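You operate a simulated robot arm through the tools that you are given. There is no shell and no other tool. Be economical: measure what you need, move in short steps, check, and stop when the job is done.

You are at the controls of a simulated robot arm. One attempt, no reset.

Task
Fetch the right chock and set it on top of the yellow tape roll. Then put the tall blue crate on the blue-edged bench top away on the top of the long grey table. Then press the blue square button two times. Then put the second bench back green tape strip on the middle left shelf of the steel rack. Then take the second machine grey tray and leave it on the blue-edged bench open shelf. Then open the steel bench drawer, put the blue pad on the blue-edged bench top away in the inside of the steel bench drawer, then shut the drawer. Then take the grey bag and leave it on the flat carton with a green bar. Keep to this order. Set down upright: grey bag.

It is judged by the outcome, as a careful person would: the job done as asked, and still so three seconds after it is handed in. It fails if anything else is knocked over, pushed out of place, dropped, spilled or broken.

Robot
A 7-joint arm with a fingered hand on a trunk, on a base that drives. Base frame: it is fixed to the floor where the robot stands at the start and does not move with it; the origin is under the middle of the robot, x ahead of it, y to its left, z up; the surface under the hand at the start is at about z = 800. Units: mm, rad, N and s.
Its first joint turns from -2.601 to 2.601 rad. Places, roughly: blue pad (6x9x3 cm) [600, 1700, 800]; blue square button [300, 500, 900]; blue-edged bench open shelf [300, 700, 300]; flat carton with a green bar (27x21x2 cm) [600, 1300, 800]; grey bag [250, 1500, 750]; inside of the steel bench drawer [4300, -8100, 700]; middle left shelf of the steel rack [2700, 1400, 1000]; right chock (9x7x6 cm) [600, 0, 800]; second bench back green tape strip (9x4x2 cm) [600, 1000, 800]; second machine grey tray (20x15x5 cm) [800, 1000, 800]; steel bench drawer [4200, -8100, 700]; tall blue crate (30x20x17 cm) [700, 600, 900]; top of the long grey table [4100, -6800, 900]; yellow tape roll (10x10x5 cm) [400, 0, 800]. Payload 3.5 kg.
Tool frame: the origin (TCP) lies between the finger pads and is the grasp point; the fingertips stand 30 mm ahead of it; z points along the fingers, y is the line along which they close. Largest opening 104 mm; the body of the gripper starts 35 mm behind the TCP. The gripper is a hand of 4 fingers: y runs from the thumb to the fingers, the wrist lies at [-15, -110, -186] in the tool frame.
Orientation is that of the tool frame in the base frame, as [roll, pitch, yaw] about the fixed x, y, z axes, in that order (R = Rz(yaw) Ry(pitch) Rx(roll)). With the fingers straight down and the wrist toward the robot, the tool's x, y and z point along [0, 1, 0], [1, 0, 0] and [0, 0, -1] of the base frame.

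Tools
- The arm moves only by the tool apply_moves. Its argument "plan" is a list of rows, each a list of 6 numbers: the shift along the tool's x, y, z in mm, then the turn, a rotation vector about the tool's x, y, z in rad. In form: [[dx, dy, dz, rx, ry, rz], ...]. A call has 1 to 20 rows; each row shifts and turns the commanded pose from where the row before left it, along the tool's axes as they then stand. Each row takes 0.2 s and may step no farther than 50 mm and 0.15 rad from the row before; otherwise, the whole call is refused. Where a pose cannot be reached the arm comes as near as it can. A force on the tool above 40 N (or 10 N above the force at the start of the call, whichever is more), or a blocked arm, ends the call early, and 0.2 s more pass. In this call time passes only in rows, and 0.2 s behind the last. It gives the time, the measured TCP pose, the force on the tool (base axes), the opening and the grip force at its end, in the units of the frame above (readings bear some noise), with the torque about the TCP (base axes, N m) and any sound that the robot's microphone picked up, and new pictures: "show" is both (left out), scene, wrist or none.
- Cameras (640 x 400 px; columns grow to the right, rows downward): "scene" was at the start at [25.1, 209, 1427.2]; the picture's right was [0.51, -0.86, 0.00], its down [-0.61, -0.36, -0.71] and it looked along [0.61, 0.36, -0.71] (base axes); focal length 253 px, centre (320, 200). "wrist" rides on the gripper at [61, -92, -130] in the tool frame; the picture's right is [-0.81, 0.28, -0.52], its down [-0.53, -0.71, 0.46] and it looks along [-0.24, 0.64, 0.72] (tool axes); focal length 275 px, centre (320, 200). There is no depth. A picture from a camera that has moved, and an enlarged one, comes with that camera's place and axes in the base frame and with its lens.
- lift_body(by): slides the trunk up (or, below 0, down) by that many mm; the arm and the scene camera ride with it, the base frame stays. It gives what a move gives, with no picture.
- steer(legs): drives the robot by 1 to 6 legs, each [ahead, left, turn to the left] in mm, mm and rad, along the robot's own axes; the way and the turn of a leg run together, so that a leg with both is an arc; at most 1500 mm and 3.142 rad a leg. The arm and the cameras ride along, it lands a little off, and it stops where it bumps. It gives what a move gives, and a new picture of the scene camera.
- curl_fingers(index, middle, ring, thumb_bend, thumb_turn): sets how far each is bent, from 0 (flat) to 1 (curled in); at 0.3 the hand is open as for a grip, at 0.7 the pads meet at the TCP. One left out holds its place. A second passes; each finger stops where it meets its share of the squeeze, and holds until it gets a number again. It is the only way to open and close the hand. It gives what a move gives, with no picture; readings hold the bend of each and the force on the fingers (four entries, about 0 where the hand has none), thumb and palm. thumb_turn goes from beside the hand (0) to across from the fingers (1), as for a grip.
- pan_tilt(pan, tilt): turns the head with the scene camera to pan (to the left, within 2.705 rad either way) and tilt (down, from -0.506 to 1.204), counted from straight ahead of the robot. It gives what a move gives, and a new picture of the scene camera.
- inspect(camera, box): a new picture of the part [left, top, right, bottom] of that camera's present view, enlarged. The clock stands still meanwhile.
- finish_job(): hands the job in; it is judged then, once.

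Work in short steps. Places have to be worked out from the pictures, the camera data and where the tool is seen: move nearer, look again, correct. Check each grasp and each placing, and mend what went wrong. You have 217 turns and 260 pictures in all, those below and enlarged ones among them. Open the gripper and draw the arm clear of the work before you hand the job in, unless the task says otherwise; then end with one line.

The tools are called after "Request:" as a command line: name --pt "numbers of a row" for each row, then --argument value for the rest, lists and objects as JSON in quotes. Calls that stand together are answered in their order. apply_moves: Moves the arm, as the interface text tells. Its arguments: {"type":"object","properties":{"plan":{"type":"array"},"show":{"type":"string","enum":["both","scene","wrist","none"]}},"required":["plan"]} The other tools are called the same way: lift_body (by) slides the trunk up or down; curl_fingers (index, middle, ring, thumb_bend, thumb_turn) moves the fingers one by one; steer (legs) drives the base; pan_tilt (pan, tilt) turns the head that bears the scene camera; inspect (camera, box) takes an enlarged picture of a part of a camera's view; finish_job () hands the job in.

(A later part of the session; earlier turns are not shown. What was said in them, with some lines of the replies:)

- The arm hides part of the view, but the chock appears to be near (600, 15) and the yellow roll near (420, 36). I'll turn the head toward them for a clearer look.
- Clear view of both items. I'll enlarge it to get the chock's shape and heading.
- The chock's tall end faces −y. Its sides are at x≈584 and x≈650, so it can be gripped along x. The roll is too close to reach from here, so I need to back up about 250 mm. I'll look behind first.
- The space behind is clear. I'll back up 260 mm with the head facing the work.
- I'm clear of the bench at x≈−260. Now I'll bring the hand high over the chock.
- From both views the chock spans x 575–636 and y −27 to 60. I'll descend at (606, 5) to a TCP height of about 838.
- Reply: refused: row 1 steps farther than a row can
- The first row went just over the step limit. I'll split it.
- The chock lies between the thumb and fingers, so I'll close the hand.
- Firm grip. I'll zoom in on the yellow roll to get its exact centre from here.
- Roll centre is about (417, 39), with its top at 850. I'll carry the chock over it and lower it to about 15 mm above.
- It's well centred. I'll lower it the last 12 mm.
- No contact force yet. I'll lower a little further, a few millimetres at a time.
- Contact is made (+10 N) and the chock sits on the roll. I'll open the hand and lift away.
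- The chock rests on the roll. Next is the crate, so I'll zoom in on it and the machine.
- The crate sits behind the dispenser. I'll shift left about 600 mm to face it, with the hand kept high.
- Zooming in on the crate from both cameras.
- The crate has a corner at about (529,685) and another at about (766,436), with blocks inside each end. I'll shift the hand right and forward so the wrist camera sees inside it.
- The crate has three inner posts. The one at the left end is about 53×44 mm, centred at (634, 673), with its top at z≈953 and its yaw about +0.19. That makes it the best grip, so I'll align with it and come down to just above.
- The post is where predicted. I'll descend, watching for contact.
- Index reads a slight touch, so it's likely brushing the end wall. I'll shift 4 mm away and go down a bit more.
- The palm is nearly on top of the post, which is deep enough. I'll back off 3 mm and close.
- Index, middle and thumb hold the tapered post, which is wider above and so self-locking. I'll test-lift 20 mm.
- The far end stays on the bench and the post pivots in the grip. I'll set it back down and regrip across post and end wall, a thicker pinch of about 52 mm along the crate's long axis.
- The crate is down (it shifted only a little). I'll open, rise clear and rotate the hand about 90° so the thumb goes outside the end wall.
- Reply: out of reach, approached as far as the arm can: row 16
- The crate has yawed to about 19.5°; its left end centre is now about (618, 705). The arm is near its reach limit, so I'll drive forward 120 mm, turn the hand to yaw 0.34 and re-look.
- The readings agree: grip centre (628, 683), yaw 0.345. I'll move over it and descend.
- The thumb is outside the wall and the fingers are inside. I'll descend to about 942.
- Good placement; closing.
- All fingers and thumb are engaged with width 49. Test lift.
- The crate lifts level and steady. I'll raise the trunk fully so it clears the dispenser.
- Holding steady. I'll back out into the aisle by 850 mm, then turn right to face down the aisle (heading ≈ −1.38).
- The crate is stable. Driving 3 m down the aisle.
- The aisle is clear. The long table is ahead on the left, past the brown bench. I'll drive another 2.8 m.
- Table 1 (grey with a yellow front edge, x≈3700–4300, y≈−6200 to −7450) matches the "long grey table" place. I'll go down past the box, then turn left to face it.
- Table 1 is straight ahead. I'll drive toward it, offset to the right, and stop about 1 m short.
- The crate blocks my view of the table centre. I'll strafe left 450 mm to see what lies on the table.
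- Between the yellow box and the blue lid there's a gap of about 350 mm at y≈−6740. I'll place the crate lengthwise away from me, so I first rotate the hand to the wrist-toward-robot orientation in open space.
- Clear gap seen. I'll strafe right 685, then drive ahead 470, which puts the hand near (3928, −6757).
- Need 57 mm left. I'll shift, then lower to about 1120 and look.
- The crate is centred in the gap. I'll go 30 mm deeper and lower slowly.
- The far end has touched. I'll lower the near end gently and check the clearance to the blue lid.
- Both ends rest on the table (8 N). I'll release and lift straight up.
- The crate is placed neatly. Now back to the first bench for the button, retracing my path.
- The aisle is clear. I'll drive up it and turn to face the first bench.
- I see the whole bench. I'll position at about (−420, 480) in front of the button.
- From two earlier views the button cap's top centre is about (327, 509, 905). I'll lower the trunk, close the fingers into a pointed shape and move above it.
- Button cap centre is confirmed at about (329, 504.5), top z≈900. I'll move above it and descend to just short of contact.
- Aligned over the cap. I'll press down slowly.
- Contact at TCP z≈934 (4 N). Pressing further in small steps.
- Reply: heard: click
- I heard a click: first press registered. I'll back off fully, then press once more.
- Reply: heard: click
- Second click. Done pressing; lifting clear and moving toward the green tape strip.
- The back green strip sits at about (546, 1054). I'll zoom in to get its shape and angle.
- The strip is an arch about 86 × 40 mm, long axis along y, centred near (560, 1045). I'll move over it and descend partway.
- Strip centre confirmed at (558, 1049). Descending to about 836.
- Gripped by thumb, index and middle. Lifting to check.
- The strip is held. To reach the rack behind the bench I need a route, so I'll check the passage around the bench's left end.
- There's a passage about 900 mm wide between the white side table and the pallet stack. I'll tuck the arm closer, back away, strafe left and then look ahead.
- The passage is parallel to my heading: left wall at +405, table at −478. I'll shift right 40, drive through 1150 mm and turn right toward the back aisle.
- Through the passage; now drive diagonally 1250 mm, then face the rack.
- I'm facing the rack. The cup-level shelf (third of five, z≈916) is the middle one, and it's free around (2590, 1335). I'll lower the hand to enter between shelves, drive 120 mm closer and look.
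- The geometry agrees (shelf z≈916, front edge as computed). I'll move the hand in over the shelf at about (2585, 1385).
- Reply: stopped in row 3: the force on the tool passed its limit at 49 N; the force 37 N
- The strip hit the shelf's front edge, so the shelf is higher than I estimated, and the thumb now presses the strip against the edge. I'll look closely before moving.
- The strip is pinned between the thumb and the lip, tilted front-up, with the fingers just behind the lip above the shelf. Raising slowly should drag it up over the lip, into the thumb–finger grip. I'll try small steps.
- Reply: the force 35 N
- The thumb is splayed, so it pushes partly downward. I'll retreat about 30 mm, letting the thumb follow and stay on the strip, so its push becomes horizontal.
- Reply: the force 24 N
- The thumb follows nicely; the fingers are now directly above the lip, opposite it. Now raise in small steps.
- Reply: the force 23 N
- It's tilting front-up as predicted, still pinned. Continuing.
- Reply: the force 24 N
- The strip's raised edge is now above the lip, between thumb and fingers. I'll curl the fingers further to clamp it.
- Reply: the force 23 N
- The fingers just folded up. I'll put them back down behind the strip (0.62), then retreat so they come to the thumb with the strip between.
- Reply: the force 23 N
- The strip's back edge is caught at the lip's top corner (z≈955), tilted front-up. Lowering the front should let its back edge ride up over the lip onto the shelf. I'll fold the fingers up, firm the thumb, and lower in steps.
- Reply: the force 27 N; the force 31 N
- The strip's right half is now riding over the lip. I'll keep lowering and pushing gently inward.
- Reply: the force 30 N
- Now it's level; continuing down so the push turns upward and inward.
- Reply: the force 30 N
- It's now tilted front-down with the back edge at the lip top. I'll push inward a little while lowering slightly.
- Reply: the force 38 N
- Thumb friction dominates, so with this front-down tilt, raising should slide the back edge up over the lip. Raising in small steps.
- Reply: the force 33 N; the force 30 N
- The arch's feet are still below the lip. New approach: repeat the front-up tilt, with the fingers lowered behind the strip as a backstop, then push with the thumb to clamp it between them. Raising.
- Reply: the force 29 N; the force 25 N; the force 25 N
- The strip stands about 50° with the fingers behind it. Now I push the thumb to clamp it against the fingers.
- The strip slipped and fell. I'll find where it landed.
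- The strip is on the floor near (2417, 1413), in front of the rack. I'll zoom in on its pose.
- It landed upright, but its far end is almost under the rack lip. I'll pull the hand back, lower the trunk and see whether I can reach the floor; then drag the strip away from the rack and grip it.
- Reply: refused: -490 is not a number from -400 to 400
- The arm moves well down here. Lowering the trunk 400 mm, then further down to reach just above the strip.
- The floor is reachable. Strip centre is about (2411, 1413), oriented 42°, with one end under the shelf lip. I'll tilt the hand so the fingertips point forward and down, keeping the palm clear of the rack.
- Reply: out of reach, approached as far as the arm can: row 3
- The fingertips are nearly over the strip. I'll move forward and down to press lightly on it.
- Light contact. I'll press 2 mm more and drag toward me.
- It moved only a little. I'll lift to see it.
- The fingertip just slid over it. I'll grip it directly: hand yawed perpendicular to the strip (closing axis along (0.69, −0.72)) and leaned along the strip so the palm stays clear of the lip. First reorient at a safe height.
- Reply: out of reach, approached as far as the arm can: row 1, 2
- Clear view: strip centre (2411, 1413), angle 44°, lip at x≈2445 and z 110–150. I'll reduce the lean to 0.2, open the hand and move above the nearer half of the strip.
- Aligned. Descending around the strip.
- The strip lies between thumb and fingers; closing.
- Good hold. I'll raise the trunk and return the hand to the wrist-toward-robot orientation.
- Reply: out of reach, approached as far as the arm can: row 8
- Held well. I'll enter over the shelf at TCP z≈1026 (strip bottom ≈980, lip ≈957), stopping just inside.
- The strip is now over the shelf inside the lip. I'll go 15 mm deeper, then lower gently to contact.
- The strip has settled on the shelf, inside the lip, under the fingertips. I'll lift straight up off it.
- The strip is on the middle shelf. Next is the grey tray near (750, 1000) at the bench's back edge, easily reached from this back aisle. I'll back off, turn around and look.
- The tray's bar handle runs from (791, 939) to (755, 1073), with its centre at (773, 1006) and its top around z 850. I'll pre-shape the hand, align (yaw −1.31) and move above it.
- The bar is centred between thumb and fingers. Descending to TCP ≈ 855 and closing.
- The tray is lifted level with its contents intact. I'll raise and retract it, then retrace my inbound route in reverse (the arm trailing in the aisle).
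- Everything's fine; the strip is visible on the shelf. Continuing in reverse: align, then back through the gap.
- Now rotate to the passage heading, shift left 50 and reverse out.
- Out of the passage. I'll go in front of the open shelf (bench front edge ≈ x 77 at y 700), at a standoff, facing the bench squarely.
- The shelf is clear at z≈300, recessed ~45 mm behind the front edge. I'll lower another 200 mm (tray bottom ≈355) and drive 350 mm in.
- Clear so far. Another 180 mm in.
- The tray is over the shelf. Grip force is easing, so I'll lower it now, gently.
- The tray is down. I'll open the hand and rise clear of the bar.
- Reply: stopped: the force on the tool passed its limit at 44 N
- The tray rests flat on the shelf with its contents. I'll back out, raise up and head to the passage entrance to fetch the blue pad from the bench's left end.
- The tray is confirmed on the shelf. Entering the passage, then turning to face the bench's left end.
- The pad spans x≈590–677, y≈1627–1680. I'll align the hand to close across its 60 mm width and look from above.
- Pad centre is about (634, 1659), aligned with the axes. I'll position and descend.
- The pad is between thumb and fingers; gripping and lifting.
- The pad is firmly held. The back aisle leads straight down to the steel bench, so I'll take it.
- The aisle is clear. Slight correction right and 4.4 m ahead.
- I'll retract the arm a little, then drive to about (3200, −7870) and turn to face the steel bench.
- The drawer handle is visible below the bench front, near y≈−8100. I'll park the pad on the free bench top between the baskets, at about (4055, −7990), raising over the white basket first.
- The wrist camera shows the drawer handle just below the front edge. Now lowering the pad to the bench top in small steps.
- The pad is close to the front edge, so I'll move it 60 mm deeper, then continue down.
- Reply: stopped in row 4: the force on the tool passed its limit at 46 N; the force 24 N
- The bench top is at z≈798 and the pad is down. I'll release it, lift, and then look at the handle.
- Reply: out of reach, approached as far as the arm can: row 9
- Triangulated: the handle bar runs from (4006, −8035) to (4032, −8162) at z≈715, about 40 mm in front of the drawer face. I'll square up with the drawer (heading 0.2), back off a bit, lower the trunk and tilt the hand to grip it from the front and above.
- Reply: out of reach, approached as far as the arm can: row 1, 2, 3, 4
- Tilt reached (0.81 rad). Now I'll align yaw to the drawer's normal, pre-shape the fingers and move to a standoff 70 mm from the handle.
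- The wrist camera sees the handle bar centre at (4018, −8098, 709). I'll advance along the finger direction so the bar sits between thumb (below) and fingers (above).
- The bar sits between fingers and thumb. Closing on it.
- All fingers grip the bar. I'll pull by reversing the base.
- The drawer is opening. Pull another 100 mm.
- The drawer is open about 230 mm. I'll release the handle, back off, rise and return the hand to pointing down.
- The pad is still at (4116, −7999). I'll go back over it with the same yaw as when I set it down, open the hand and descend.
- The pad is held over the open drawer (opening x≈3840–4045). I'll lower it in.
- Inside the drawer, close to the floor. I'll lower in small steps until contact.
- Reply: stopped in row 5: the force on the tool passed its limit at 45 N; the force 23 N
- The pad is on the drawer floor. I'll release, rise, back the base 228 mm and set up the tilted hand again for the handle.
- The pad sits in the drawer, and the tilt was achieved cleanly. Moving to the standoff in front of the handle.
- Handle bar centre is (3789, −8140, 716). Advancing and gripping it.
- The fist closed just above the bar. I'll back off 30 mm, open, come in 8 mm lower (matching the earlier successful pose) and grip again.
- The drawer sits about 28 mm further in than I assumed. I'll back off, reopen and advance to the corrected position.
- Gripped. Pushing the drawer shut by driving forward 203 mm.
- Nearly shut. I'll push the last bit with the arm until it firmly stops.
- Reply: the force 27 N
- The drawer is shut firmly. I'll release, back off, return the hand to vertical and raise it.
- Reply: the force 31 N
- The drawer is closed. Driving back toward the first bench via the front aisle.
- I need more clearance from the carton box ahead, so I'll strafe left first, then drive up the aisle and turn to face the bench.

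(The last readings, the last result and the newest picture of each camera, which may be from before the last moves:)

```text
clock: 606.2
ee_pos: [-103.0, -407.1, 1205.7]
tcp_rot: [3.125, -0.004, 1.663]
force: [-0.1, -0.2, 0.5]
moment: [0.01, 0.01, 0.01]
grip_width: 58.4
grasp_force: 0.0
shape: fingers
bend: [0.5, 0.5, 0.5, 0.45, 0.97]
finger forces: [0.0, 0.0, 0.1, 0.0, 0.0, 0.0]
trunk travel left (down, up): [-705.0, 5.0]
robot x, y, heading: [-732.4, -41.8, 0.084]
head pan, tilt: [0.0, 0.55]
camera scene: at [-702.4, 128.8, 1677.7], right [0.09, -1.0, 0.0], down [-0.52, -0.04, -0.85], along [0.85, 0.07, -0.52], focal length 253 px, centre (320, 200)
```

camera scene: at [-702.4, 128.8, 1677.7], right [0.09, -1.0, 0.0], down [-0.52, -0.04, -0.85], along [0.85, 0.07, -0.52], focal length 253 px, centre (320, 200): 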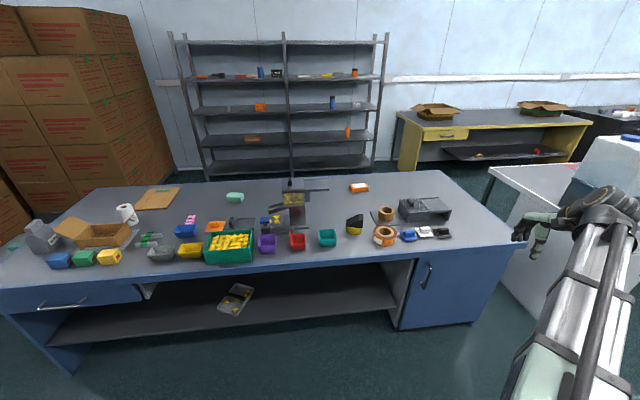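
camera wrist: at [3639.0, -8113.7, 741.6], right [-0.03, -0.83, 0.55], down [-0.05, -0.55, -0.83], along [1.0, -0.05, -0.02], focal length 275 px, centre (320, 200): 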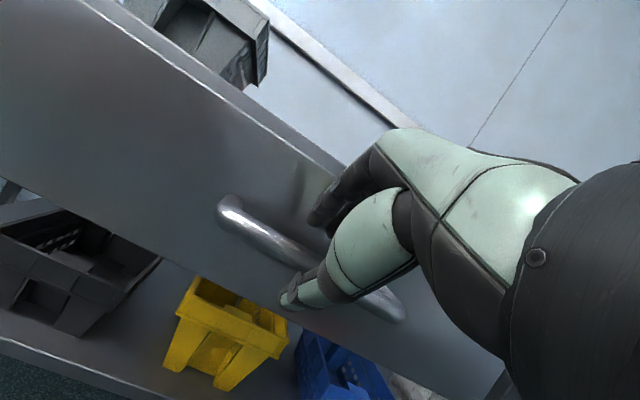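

Everything is in place. I'll turn square to the bench and move to face the grey bag.

Request:
steer --legs '[[0, 0, 0.116], [520, 1295, 0]]'

Request:
pan_tilt --pan 0.15 --tilt 0.75

```text
clock: 613.7
ee_pos: [194.7, 1035.2, 1204.3]
tcp_rot: [3.128, -0.004, 1.787]
force: [0.3, 0.0, 0.4]
moment: [0.01, 0.02, 0.01]
grip_width: 58.6
grasp_force: 0.0
shape: fingers
bend: [0.5, 0.5, 0.5, 0.45, 0.97]
finger forces: [0.1, 0.0, 0.1, 0.0, 0.0, 0.1]
trunk travel left (down, up): [-705.0, 5.0]
robot x, y, heading: [-478.6, 1317.2, 0.209]
head pan, tilt: [0.0, 0.55]
camera scene: at [-466.2, 1492.5, 1677.6], right [0.21, -0.98, 0.0], down [-0.51, -0.11, -0.85], along [0.83, 0.18, -0.52], focal length 253 px, centre (320, 200)
```

scene: 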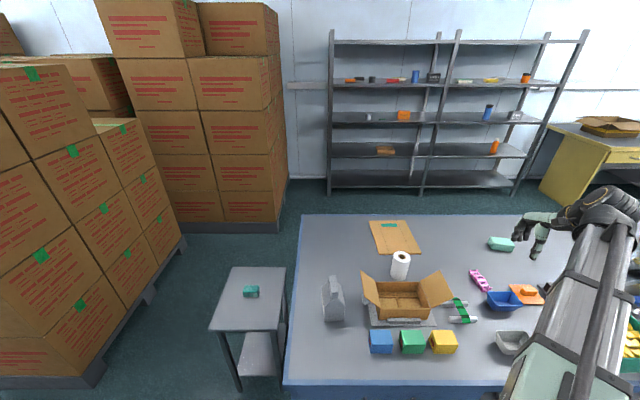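

```text
clock: 614.4
ee_pos: [194.8, 1035.6, 1205.8]
tcp_rot: [3.125, -0.004, 1.786]
force: [-0.3, 0.1, 0.3]
moment: [-0.03, -0.02, -0.02]
grip_width: 58.1
grasp_force: 0.0
shape: fingers
bend: [0.5, 0.5, 0.5, 0.45, 0.97]
finger forces: [0.0, 0.0, 0.1, 0.1, 0.0, 0.0]
trunk travel left (down, up): [-705.0, 5.0]
robot x, y, heading: [-474.5, 1319.2, 0.209]
head pan, tilt: [0.15, 0.75]
camera scene: at [-476.4, 1502.7, 1660.3], right [0.35, -0.94, 0.0], down [-0.64, -0.24, -0.73], along [0.69, 0.26, -0.68], focal length 253 px, centre (320, 200)
```

scene: 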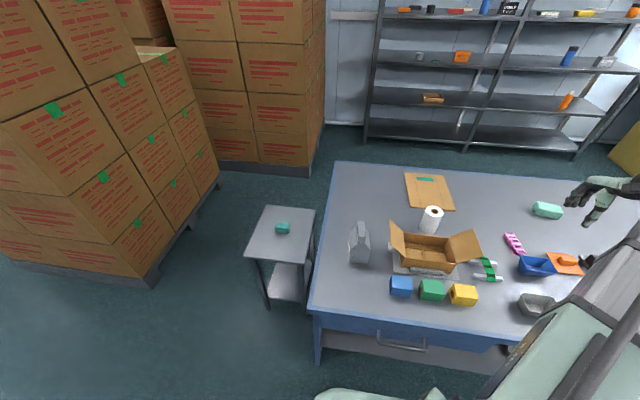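

Clear view of the grey bag and the flat carton. Zooming in on both.

Request:
inspect --camera "scene" --box '[320, 165, 480, 285]'

```text
3.33 times, centred on (400, 225) of scene
camera zoom: at [-476.4, 1502.7, 1660.3], right [0.35, -0.94, 0.0], down [-0.64, -0.24, -0.73], along [0.69, 0.26, -0.68], focal length 843 px, centre (53, 117)
```

zoom: 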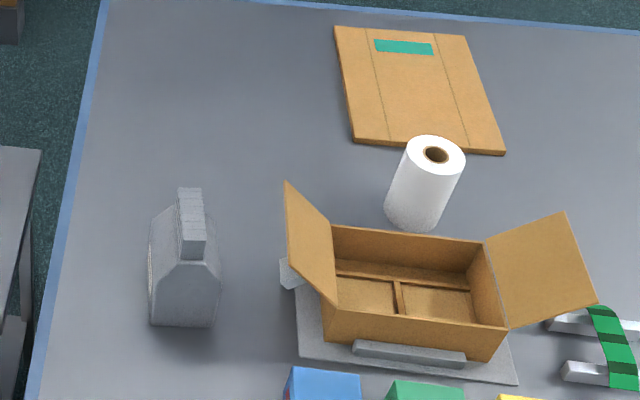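

The bag is a gable-top pouch about 75 × 65 mm, base near (142, 1567), yaw ≈ 0.28. I'll bring the hand above it, aligned, for a closer look.

Request:
curl_fingers --index 0.3 --middle 0.3 --ring 0.3 --thumb_bend 0.3

Request:
apply_moves --pt "0 0 0 0 0 -0.07" --pt "43.9 7.6 0 0 0 0" --pt "43.9 7.6 0 0 0 0" --pt "43.9 7.6 0 0 0 0" --pt "43.9 7.6 0 0 0 0" --pt "43.9 7.6 0 0 0 0" --pt "43.9 7.6 0 0 0 0" --pt "43.9 7.6 0 0 0 0" --pt "43.9 7.6 0 0 0 0" --pt "43.9 7.6 0 0 0 0" --pt "43.9 7.6 0 0 0 0" --pt "43.9 7.6 0 0 0 0" --pt "43.9 7.6 0 0 0 0" --pt "0 0 45 0 0 0" --pt "0 0 45 0 0 0"

```text
clock: 615.4
ee_pos: [194.2, 1034.3, 1205.7]
tcp_rot: [3.126, -0.003, 1.787]
force: [0.1, -0.1, -0.4]
moment: [0.02, -0.01, 0.03]
grip_width: 102.8
grasp_force: 0.1
shape: fingers
bend: [0.3, 0.3, 0.3, 0.3, 0.97]
finger forces: [0.0, 0.0, 0.1, 0.1, 0.0, 0.0]
trunk travel left (down, up): [-705.0, 5.0]
robot x, y, heading: [-475.2, 1316.1, 0.209]
head pan, tilt: [0.15, 0.75]
```

```text
clock: 618.6
ee_pos: [134.2, 1565.8, 1120.0]
tcp_rot: [3.127, -0.001, 1.857]
force: [0.5, 0.2, -0.3]
moment: [-0.01, -0.02, 0.0]
grip_width: 102.9
grasp_force: 0.0
shape: fingers
bend: [0.3, 0.3, 0.3, 0.3, 0.97]
finger forces: [0.1, 0.0, 0.0, 0.0, 0.1, 0.0]
trunk travel left (down, up): [-705.0, 5.0]
robot x, y, heading: [-472.4, 1321.0, 0.212]
head pan, tilt: [0.15, 0.75]
camera scene: at [-476.3, 1502.9, 1660.3], right [0.35, -0.94, 0.0], down [-0.64, -0.24, -0.73], along [0.68, 0.26, -0.68], focal length 253 px, centre (320, 200)
camera wrist: at [26.4, 1597.3, 1247.9], right [0.49, -0.7, 0.52], down [-0.53, -0.71, -0.47], along [0.7, -0.05, -0.72], focal length 275 px, centre (320, 200)
```

scene: 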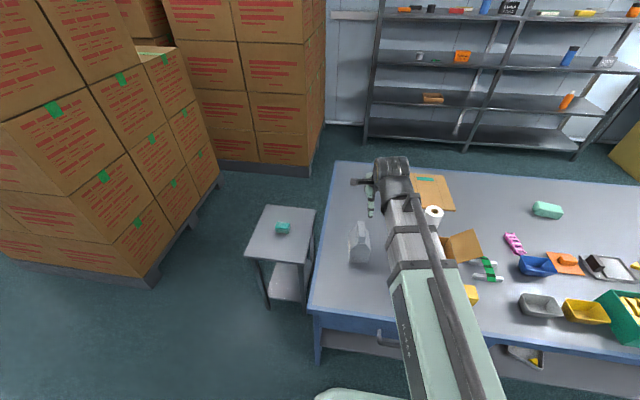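
wrist: 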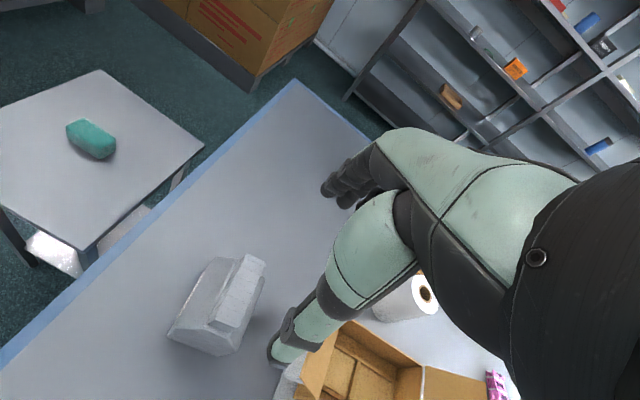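

Bag centre is about (134, 1570). I'll descend to grip the upper part, front to back.

Request:
apply_moves --pt "4 0 45 0 0 0" --pt "0 0 45 0 0 0" --pt "0 0 40 0 0 0" --pt "0 0 15 0 0 0"

```text
clock: 619.6
ee_pos: [135.3, 1571.3, 973.5]
tcp_rot: [3.127, -0.003, 1.857]
force: [-0.6, -0.9, -0.1]
moment: [0.0, 0.02, -0.03]
grip_width: 102.7
grasp_force: 0.0
shape: fingers
bend: [0.3, 0.3, 0.3, 0.3, 0.97]
finger forces: [0.0, 0.0, 0.1, 0.0, 0.0, 0.0]
trunk travel left (down, up): [-705.0, 5.0]
robot x, y, heading: [-476.7, 1317.3, 0.208]
head pan, tilt: [0.15, 0.75]
camera scene: at [-476.4, 1502.9, 1660.3], right [0.35, -0.94, 0.0], down [-0.64, -0.24, -0.73], along [0.68, 0.26, -0.68], focal length 253 px, centre (320, 200)
camera wrist: at [27.8, 1602.9, 1102.5], right [0.48, -0.7, 0.52], down [-0.53, -0.71, -0.47], along [0.7, -0.05, -0.72], focal length 275 px, centre (320, 200)
```

scene: 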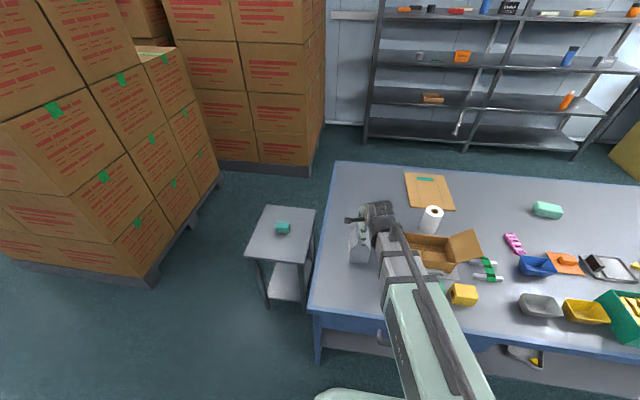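
wrist: 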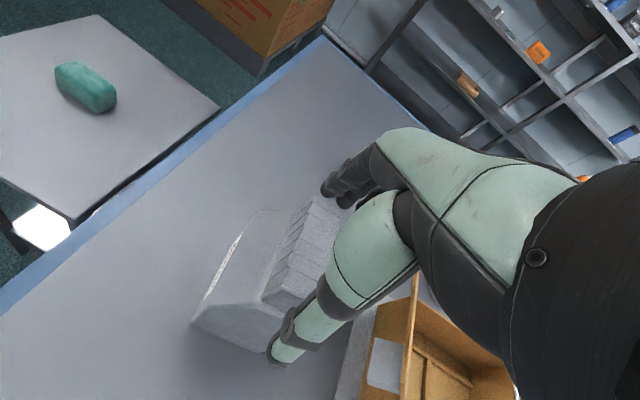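

Slight correction (the fin centre is about (124, 1580)), then down to grip height and close.

Request:
apply_moves --pt "11 -6 0 0 0 0" --pt "0 0 10 0 0 0" --pt "0 0 8 0 0 0" --pt "0 0 6 0 0 0" --show "none"

Request:
curl_fingers --index 0.75 --middle 0.75 --ring 0.75 --thumb_bend 0.75

Request:
inspect --camera "wrist" --box '[160, 150, 440, 370]'

```text
clock: 620.6
ee_pos: [126.9, 1579.5, 948.7]
tcp_rot: [3.124, -0.002, 1.855]
force: [0.0, 1.4, 0.9]
moment: [0.02, -0.01, 0.06]
grip_width: 103.4
grasp_force: 0.6
shape: fingers
bend: [0.3, 0.3, 0.3, 0.3, 0.97]
finger forces: [0.7, 0.1, 0.0, 0.1, 0.1, 0.1]
trunk travel left (down, up): [-705.0, 5.0]
robot x, y, heading: [-476.5, 1317.2, 0.211]
head pan, tilt: [0.15, 0.75]
```

```text
clock: 621.6
ee_pos: [126.7, 1579.7, 949.3]
tcp_rot: [3.123, -0.004, 1.857]
force: [-3.5, -1.8, 19.6]
moment: [-0.01, 0.14, 0.06]
grip_width: 43.5
grasp_force: 23.3
shape: fingers
bend: [0.51, 0.37, 0.75, 0.61, 0.95]
finger forces: [3.8, 15.5, 1.4, 0.0, 24.9, 0.0]
trunk travel left (down, up): [-705.0, 5.0]
robot x, y, heading: [-475.2, 1323.0, 0.209]
head pan, tilt: [0.15, 0.75]
```

```text
1.82 times, centred on (300, 260) of wrist
camera zoom: at [18.6, 1611.2, 1078.7], right [0.48, -0.7, 0.52], down [-0.53, -0.71, -0.47], along [0.7, -0.05, -0.71], focal length 500 px, centre (356, 91)
```

zoom: 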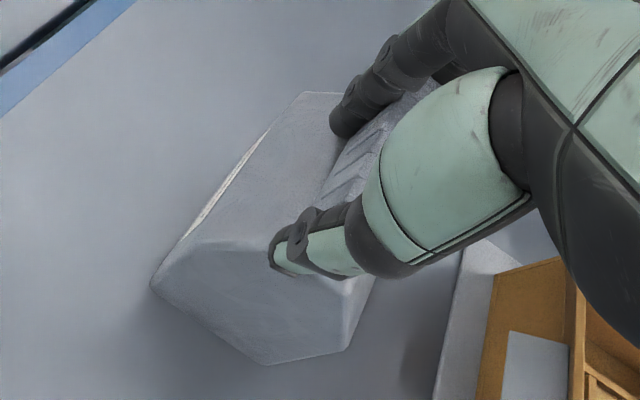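

Thumb and middle finger hold the fin ends. Test lift of 25 mm.

Request:
apply_moves --pt "0 0 -6 0 0 0" --pt "0 0 -8 0 0 0" --pt "0 0 -12 0 0 0"

```text
clock: 622.4
ee_pos: [128.9, 1578.0, 975.7]
tcp_rot: [3.127, -0.003, 1.857]
force: [-0.9, 0.1, -3.8]
moment: [0.0, 0.01, -0.02]
grip_width: 41.7
grasp_force: 17.8
shape: fingers
bend: [0.51, 0.37, 0.75, 0.61, 0.95]
finger forces: [3.0, 14.3, 1.4, 0.0, 17.4, 0.0]
trunk travel left (down, up): [-705.0, 5.0]
robot x, y, heading: [-474.0, 1320.6, 0.211]
head pan, tilt: [0.15, 0.75]
camera scene: at [-476.4, 1502.8, 1660.2], right [0.35, -0.94, 0.0], down [-0.64, -0.24, -0.73], along [0.68, 0.26, -0.68], focal length 253 px, centre (320, 200)
camera wrist: at [20.5, 1611.3, 1104.1], right [0.49, -0.7, 0.52], down [-0.53, -0.71, -0.47], along [0.7, -0.05, -0.72], focal length 275 px, centre (320, 200)
```

scene: 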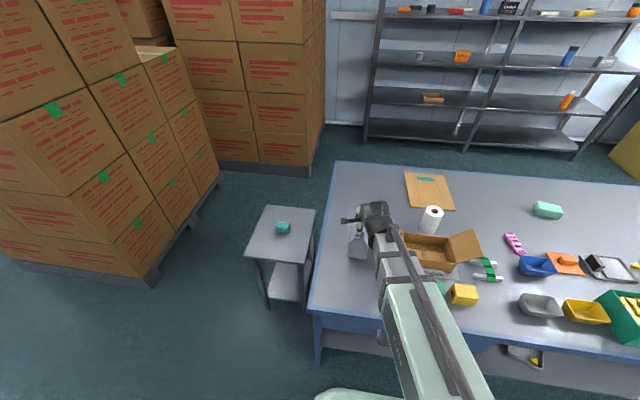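
wrist: 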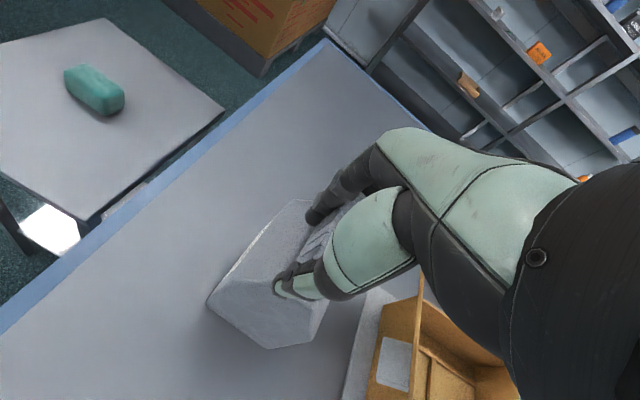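

The bag is lifted upright (≈0.4 kg). I'll raise it high, drive 160 mm closer and carry it over the flat carton (centre ≈ (634, 1334)).

Request:
apply_moves --pt "0 0 -35 0 0 0" --pt "0 0 -40 0 0 0" --pt "0 0 -40 0 0 0" --pt "0 0 -40 0 0 0" --pt "0 0 -40 0 0 0" --show "none"

Request:
steer --legs '[[160, 0, 0]]'

Request:
apply_moves --pt "-39.5 25.4 0 0 0 0" --pt "-39.5 25.4 0 0 0 0" --pt "-39.5 25.4 0 0 0 0" --pt "-39.5 25.4 0 0 0 0" --pt "-39.5 25.4 0 0 0 0" --pt "-39.5 25.4 0 0 0 0" --pt "-39.5 25.4 0 0 0 0" --pt "-39.5 25.4 0 0 0 0" --pt "-39.5 25.4 0 0 0 0"

```text
clock: 623.6
ee_pos: [123.9, 1575.4, 1169.7]
tcp_rot: [3.129, -0.004, 1.858]
force: [0.1, -0.5, -1.7]
moment: [0.01, 0.02, 0.0]
grip_width: 41.2
grasp_force: 18.4
shape: fingers
bend: [0.51, 0.37, 0.75, 0.61, 0.95]
finger forces: [3.0, 14.3, 1.3, 0.1, 18.8, 0.0]
trunk travel left (down, up): [-705.0, 5.0]
robot x, y, heading: [-476.0, 1318.4, 0.212]
head pan, tilt: [0.15, 0.75]
```

```text
clock: 625.0
ee_pos: [282.5, 1605.3, 1168.0]
tcp_rot: [3.128, 0.0, 1.853]
force: [-0.4, 1.1, -2.9]
moment: [0.0, 0.02, 0.0]
grip_width: 41.2
grasp_force: 18.9
shape: fingers
bend: [0.52, 0.37, 0.75, 0.61, 0.95]
finger forces: [3.1, 14.2, 1.3, 0.1, 18.8, 0.0]
trunk travel left (down, up): [-705.0, 5.0]
robot x, y, heading: [-319.4, 1353.0, 0.203]
head pan, tilt: [0.15, 0.75]
camera scene: at [-316.8, 1536.1, 1660.2], right [0.35, -0.94, 0.0], down [-0.64, -0.24, -0.73], along [0.69, 0.25, -0.68], focal length 253 px, centre (320, 200)
```

scene: 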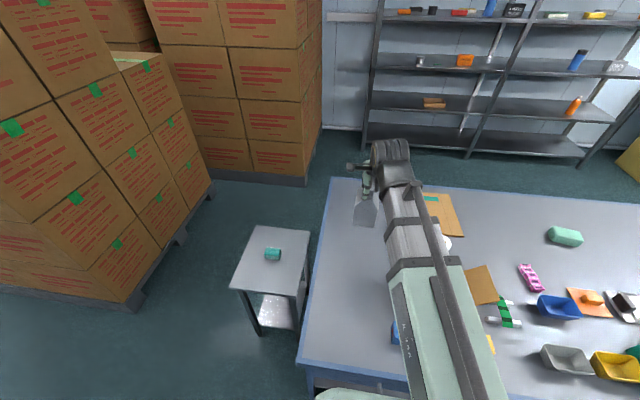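

```text
clock: 627.0
ee_pos: [599.7, 1324.8, 1168.7]
tcp_rot: [3.128, -0.002, 1.853]
force: [-0.1, -0.5, -3.1]
moment: [-0.01, 0.02, 0.01]
grip_width: 40.6
grasp_force: 19.1
shape: fingers
bend: [0.52, 0.37, 0.75, 0.61, 0.94]
finger forces: [3.3, 14.3, 1.3, 0.0, 18.1, 0.0]
trunk travel left (down, up): [-705.0, 5.0]
robot x, y, heading: [-317.1, 1351.2, 0.201]
head pan, tilt: [0.15, 0.75]
camera scene: at [-317.5, 1535.1, 1660.3], right [0.35, -0.94, 0.0], down [-0.64, -0.24, -0.73], along [0.69, 0.25, -0.68], focal length 253 px, centre (320, 200)
camera wrist: at [493.6, 1358.4, 1298.4], right [0.48, -0.71, 0.52], down [-0.53, -0.71, -0.47], along [0.7, -0.05, -0.72], focal length 275 px, centre (320, 200)
```

scene: 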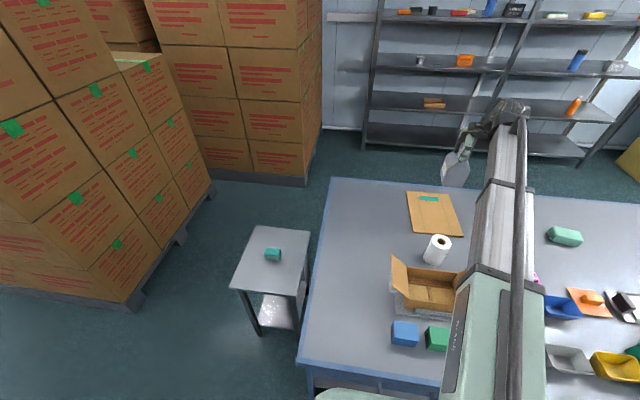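
wrist: 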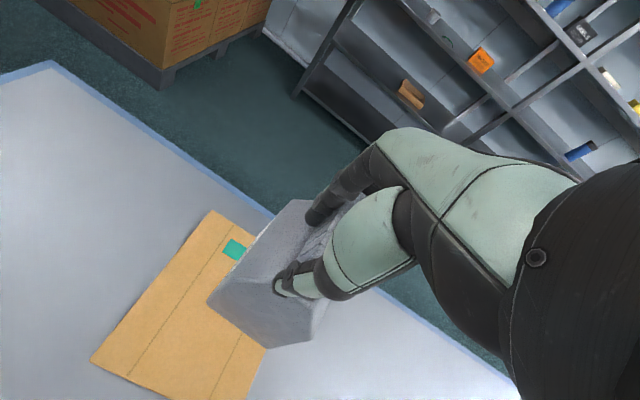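

Over the carton (its corners confirm). Lowering to just above it.

Request:
apply_moves --pt "2 15 40 0 0 0" --pt "0 0 45 0 0 0" --pt "0 0 45 0 0 0" --pt "0 0 35 0 0 0" --pt "0 0 12 0 0 0" --show "wrist"

Request:
inspect --camera "scene" --box '[390, 140, 550, 260]'

```text
clock: 628.2
ee_pos: [615.6, 1335.6, 990.8]
tcp_rot: [3.127, -0.002, 1.853]
force: [-0.5, 0.9, -2.8]
moment: [0.02, 0.05, -0.02]
grip_width: 41.0
grasp_force: 18.8
shape: fingers
bend: [0.52, 0.37, 0.75, 0.61, 0.94]
finger forces: [3.4, 14.2, 1.4, 0.1, 18.6, 0.0]
trunk travel left (down, up): [-705.0, 5.0]
robot x, y, heading: [-317.9, 1353.5, 0.204]
head pan, tilt: [0.15, 0.75]
camera wrist: at [508.4, 1368.1, 1120.5], right [0.48, -0.71, 0.52], down [-0.53, -0.71, -0.47], along [0.7, -0.05, -0.72], focal length 275 px, centre (320, 200)
```

wrist: 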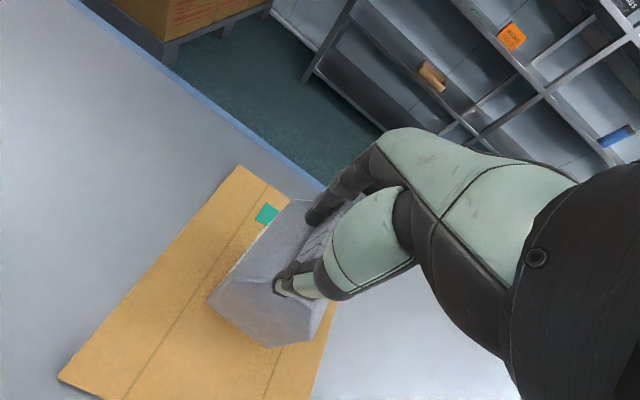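

```text
3.33 times, centred on (470, 200) of scene
camera zoom: at [-318.3, 1535.6, 1660.3], right [0.35, -0.94, 0.0], down [-0.64, -0.24, -0.73], along [0.69, 0.25, -0.68], focal length 843 px, centre (-180, 200)
```

zoom: 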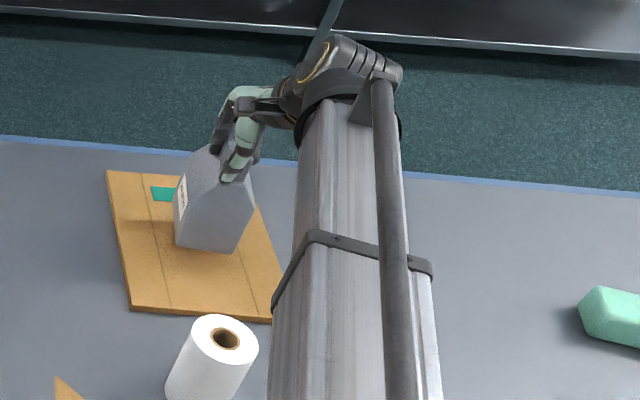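

The bag is well centred over the carton and upright. Lowering slowly to contact.

Request:
apply_moves --pt "0 0 6 0 0 0" --pt "0 0 5 0 0 0" --pt "0 0 4 0 0 0" --pt "0 0 3 0 0 0" --show "none"

```text
clock: 629.2
ee_pos: [616.4, 1334.6, 975.8]
tcp_rot: [3.127, -0.005, 1.851]
force: [0.0, 0.4, -3.4]
moment: [-0.01, 0.03, 0.02]
grip_width: 40.7
grasp_force: 18.7
shape: fingers
bend: [0.52, 0.37, 0.75, 0.61, 0.94]
finger forces: [3.2, 14.3, 1.4, 0.0, 18.5, 0.0]
trunk travel left (down, up): [-705.0, 5.0]
robot x, y, heading: [-318.8, 1352.3, 0.207]
head pan, tilt: [0.15, 0.75]
```

Request:
apply_moves --pt "0 0 3 0 0 0" --pt "0 0 3 0 0 0" --pt "0 0 2 0 0 0" --show "none"

```text
clock: 630.0
ee_pos: [616.9, 1334.6, 967.8]
tcp_rot: [3.126, -0.003, 1.853]
force: [0.4, 0.4, -2.5]
moment: [0.0, 0.07, 0.0]
grip_width: 40.4
grasp_force: 17.9
shape: fingers
bend: [0.52, 0.37, 0.75, 0.61, 0.94]
finger forces: [3.3, 14.1, 1.3, 0.1, 18.5, 0.1]
trunk travel left (down, up): [-705.0, 5.0]
robot x, y, heading: [-316.0, 1352.3, 0.206]
head pan, tilt: [0.15, 0.75]
```

Request:
apply_moves --pt "0 0 2 0 0 0" --pt "0 0 2 0 0 0" --pt "0 0 2 0 0 0" --show "none"

```text
clock: 630.8
ee_pos: [616.7, 1334.6, 963.0]
tcp_rot: [3.126, -0.001, 1.851]
force: [0.7, -0.2, 1.3]
moment: [0.01, 0.02, 0.02]
grip_width: 40.3
grasp_force: 19.7
shape: fingers
bend: [0.52, 0.37, 0.75, 0.61, 0.94]
finger forces: [3.8, 14.6, 1.0, 0.0, 19.5, 0.0]
trunk travel left (down, up): [-705.0, 5.0]
robot x, y, heading: [-321.3, 1349.6, 0.203]
head pan, tilt: [0.15, 0.75]
```

Contact is starting; 2 mm more, then release and lift clear.

Request:
apply_moves --pt "0 0 1.5 0 0 0" --show "none"

Request:
curl_fingers --index 0.3 --middle 0.3 --ring 0.3 --thumb_bend 0.3

Request:
inspect --camera "scene" --box '[390, 140, 550, 260]'

```text
clock: 631.2
ee_pos: [616.7, 1334.2, 962.4]
tcp_rot: [3.125, -0.003, 1.851]
force: [0.1, 0.1, 8.8]
moment: [0.0, -0.02, 0.03]
grip_width: 40.3
grasp_force: 21.2
shape: fingers
bend: [0.52, 0.37, 0.75, 0.62, 0.95]
finger forces: [4.6, 14.9, 1.2, 0.0, 22.1, 0.1]
trunk travel left (down, up): [-705.0, 5.0]
robot x, y, heading: [-316.5, 1352.0, 0.201]
head pan, tilt: [0.15, 0.75]
```

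```text
clock: 632.2
ee_pos: [617.4, 1334.5, 961.0]
tcp_rot: [3.128, -0.002, 1.852]
force: [-0.2, -0.3, -2.0]
moment: [0.03, 0.1, 0.0]
grip_width: 102.0
grasp_force: 5.0
shape: fingers
bend: [0.31, 0.28, 0.32, 0.3, 0.97]
finger forces: [2.6, 2.6, 4.0, 0.0, 0.0, 0.0]
trunk travel left (down, up): [-705.0, 5.0]
robot x, y, heading: [-321.0, 1350.1, 0.204]
head pan, tilt: [0.15, 0.75]
```

```text
3.33 times, centred on (470, 200) of scene
camera zoom: at [-318.4, 1535.6, 1660.2], right [0.35, -0.94, 0.0], down [-0.64, -0.24, -0.73], along [0.69, 0.25, -0.68], focal length 843 px, centre (-180, 200)
```

zoom: 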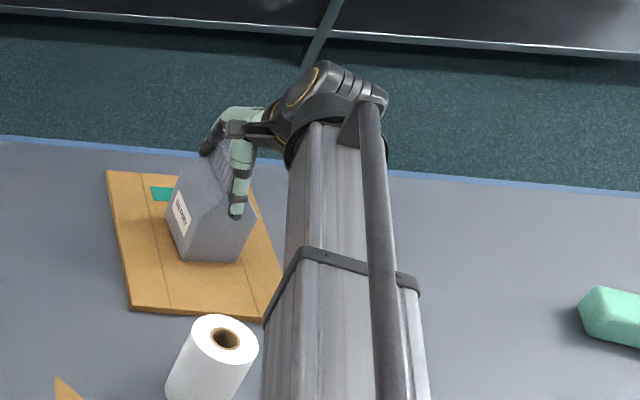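

The bag stands upright on the carton. The fingers still brush its far side, so I'll open them further before lifting.

Request:
curl_fingers --index 0.12 --middle 0.12 --ring 0.12 --thumb_bend 0.2

Request:
apply_moves --pt "0 0 -5 0 0 0" --pt "0 0 -15 0 0 0" --pt "0 0 -30 0 0 0" --pt "0 0 -50 0 0 0" --pt "0 0 -50 0 0 0" --pt "0 0 -50 0 0 0"

```text
clock: 633.2
ee_pos: [616.8, 1334.7, 960.7]
tcp_rot: [3.127, -0.001, 1.851]
force: [0.8, 0.9, 0.7]
moment: [-0.02, -0.05, 0.0]
grip_width: 136.0
grasp_force: 0.8
shape: fingers
bend: [0.12, 0.12, 0.12, 0.2, 0.97]
finger forces: [0.2, 1.1, 0.2, 0.1, 0.0, 0.1]
trunk travel left (down, up): [-705.0, 5.0]
robot x, y, heading: [-319.4, 1352.3, 0.201]
head pan, tilt: [0.15, 0.75]
```

```text
clock: 634.6
ee_pos: [614.5, 1331.6, 1161.2]
tcp_rot: [3.126, -0.002, 1.852]
force: [0.1, 0.2, -1.0]
moment: [0.0, -0.01, 0.05]
grip_width: 136.1
grasp_force: 0.0
shape: fingers
bend: [0.12, 0.12, 0.12, 0.2, 0.97]
finger forces: [0.0, 0.0, 0.0, 0.0, 0.1, 0.1]
trunk travel left (down, up): [-705.0, 5.0]
robot x, y, heading: [-310.8, 1351.9, 0.199]
head pan, tilt: [0.15, 0.75]
camera scene: at [-319.1, 1535.6, 1660.2], right [0.35, -0.94, 0.0], down [-0.64, -0.24, -0.73], along [0.69, 0.25, -0.68], focal length 253 px, centre (320, 200)
camera wrist: at [507.1, 1364.4, 1290.2], right [0.48, -0.71, 0.52], down [-0.53, -0.71, -0.47], along [0.7, -0.05, -0.72], focal length 275 px, centre (320, 200)
```

scene: 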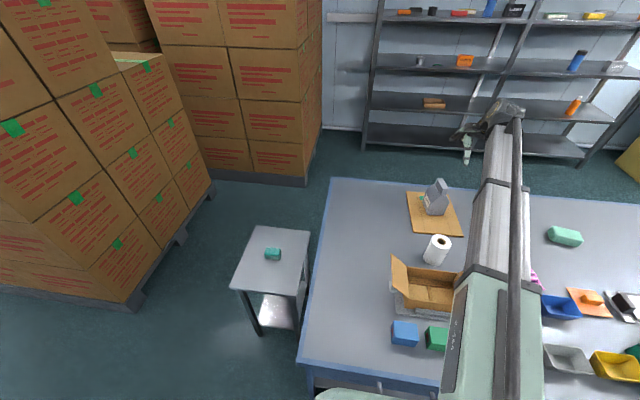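
wrist: 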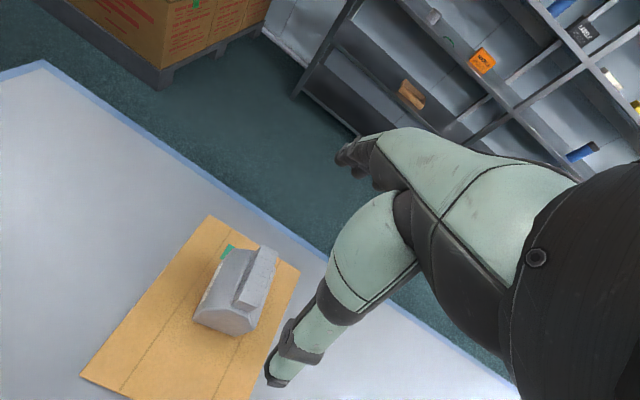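

The bag stands upright on the carton. I'll draw the arm clear by backing away, with the hand high.

Request:
steer --legs '[[-400, 0, 0]]'

```text
clock: 637.1
ee_pos: [228.5, 1255.7, 1162.4]
tcp_rot: [3.126, -0.001, 1.856]
force: [-0.2, 0.4, 0.3]
moment: [0.05, 0.0, 0.01]
grip_width: 135.8
grasp_force: 0.0
shape: fingers
bend: [0.12, 0.12, 0.12, 0.2, 0.97]
finger forces: [0.0, 0.0, 0.1, 0.0, 0.0, 0.0]
trunk travel left (down, up): [-705.0, 5.0]
robot x, y, heading: [-700.5, 1269.3, 0.21]
head pan, tilt: [0.15, 0.75]
camera scene: at [-706.6, 1454.6, 1660.3], right [0.35, -0.94, 0.0], down [-0.64, -0.24, -0.73], along [0.69, 0.26, -0.68], focal length 253 px, centre (320, 200)
```

scene: 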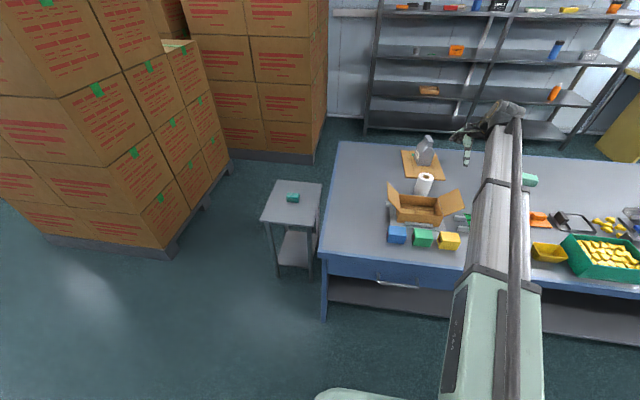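

The hand is open and the arm is clear. I'm handing the job in now.

Request:
finish_job

```text
The job is handed in.
```

All seven steps were done in the order you gave, and the grey bag is standing upright on the flat carton; one slip on the way: the green tape strip fell to the floor in front of the rack, and I picked it up and set it on the middle left shelf.
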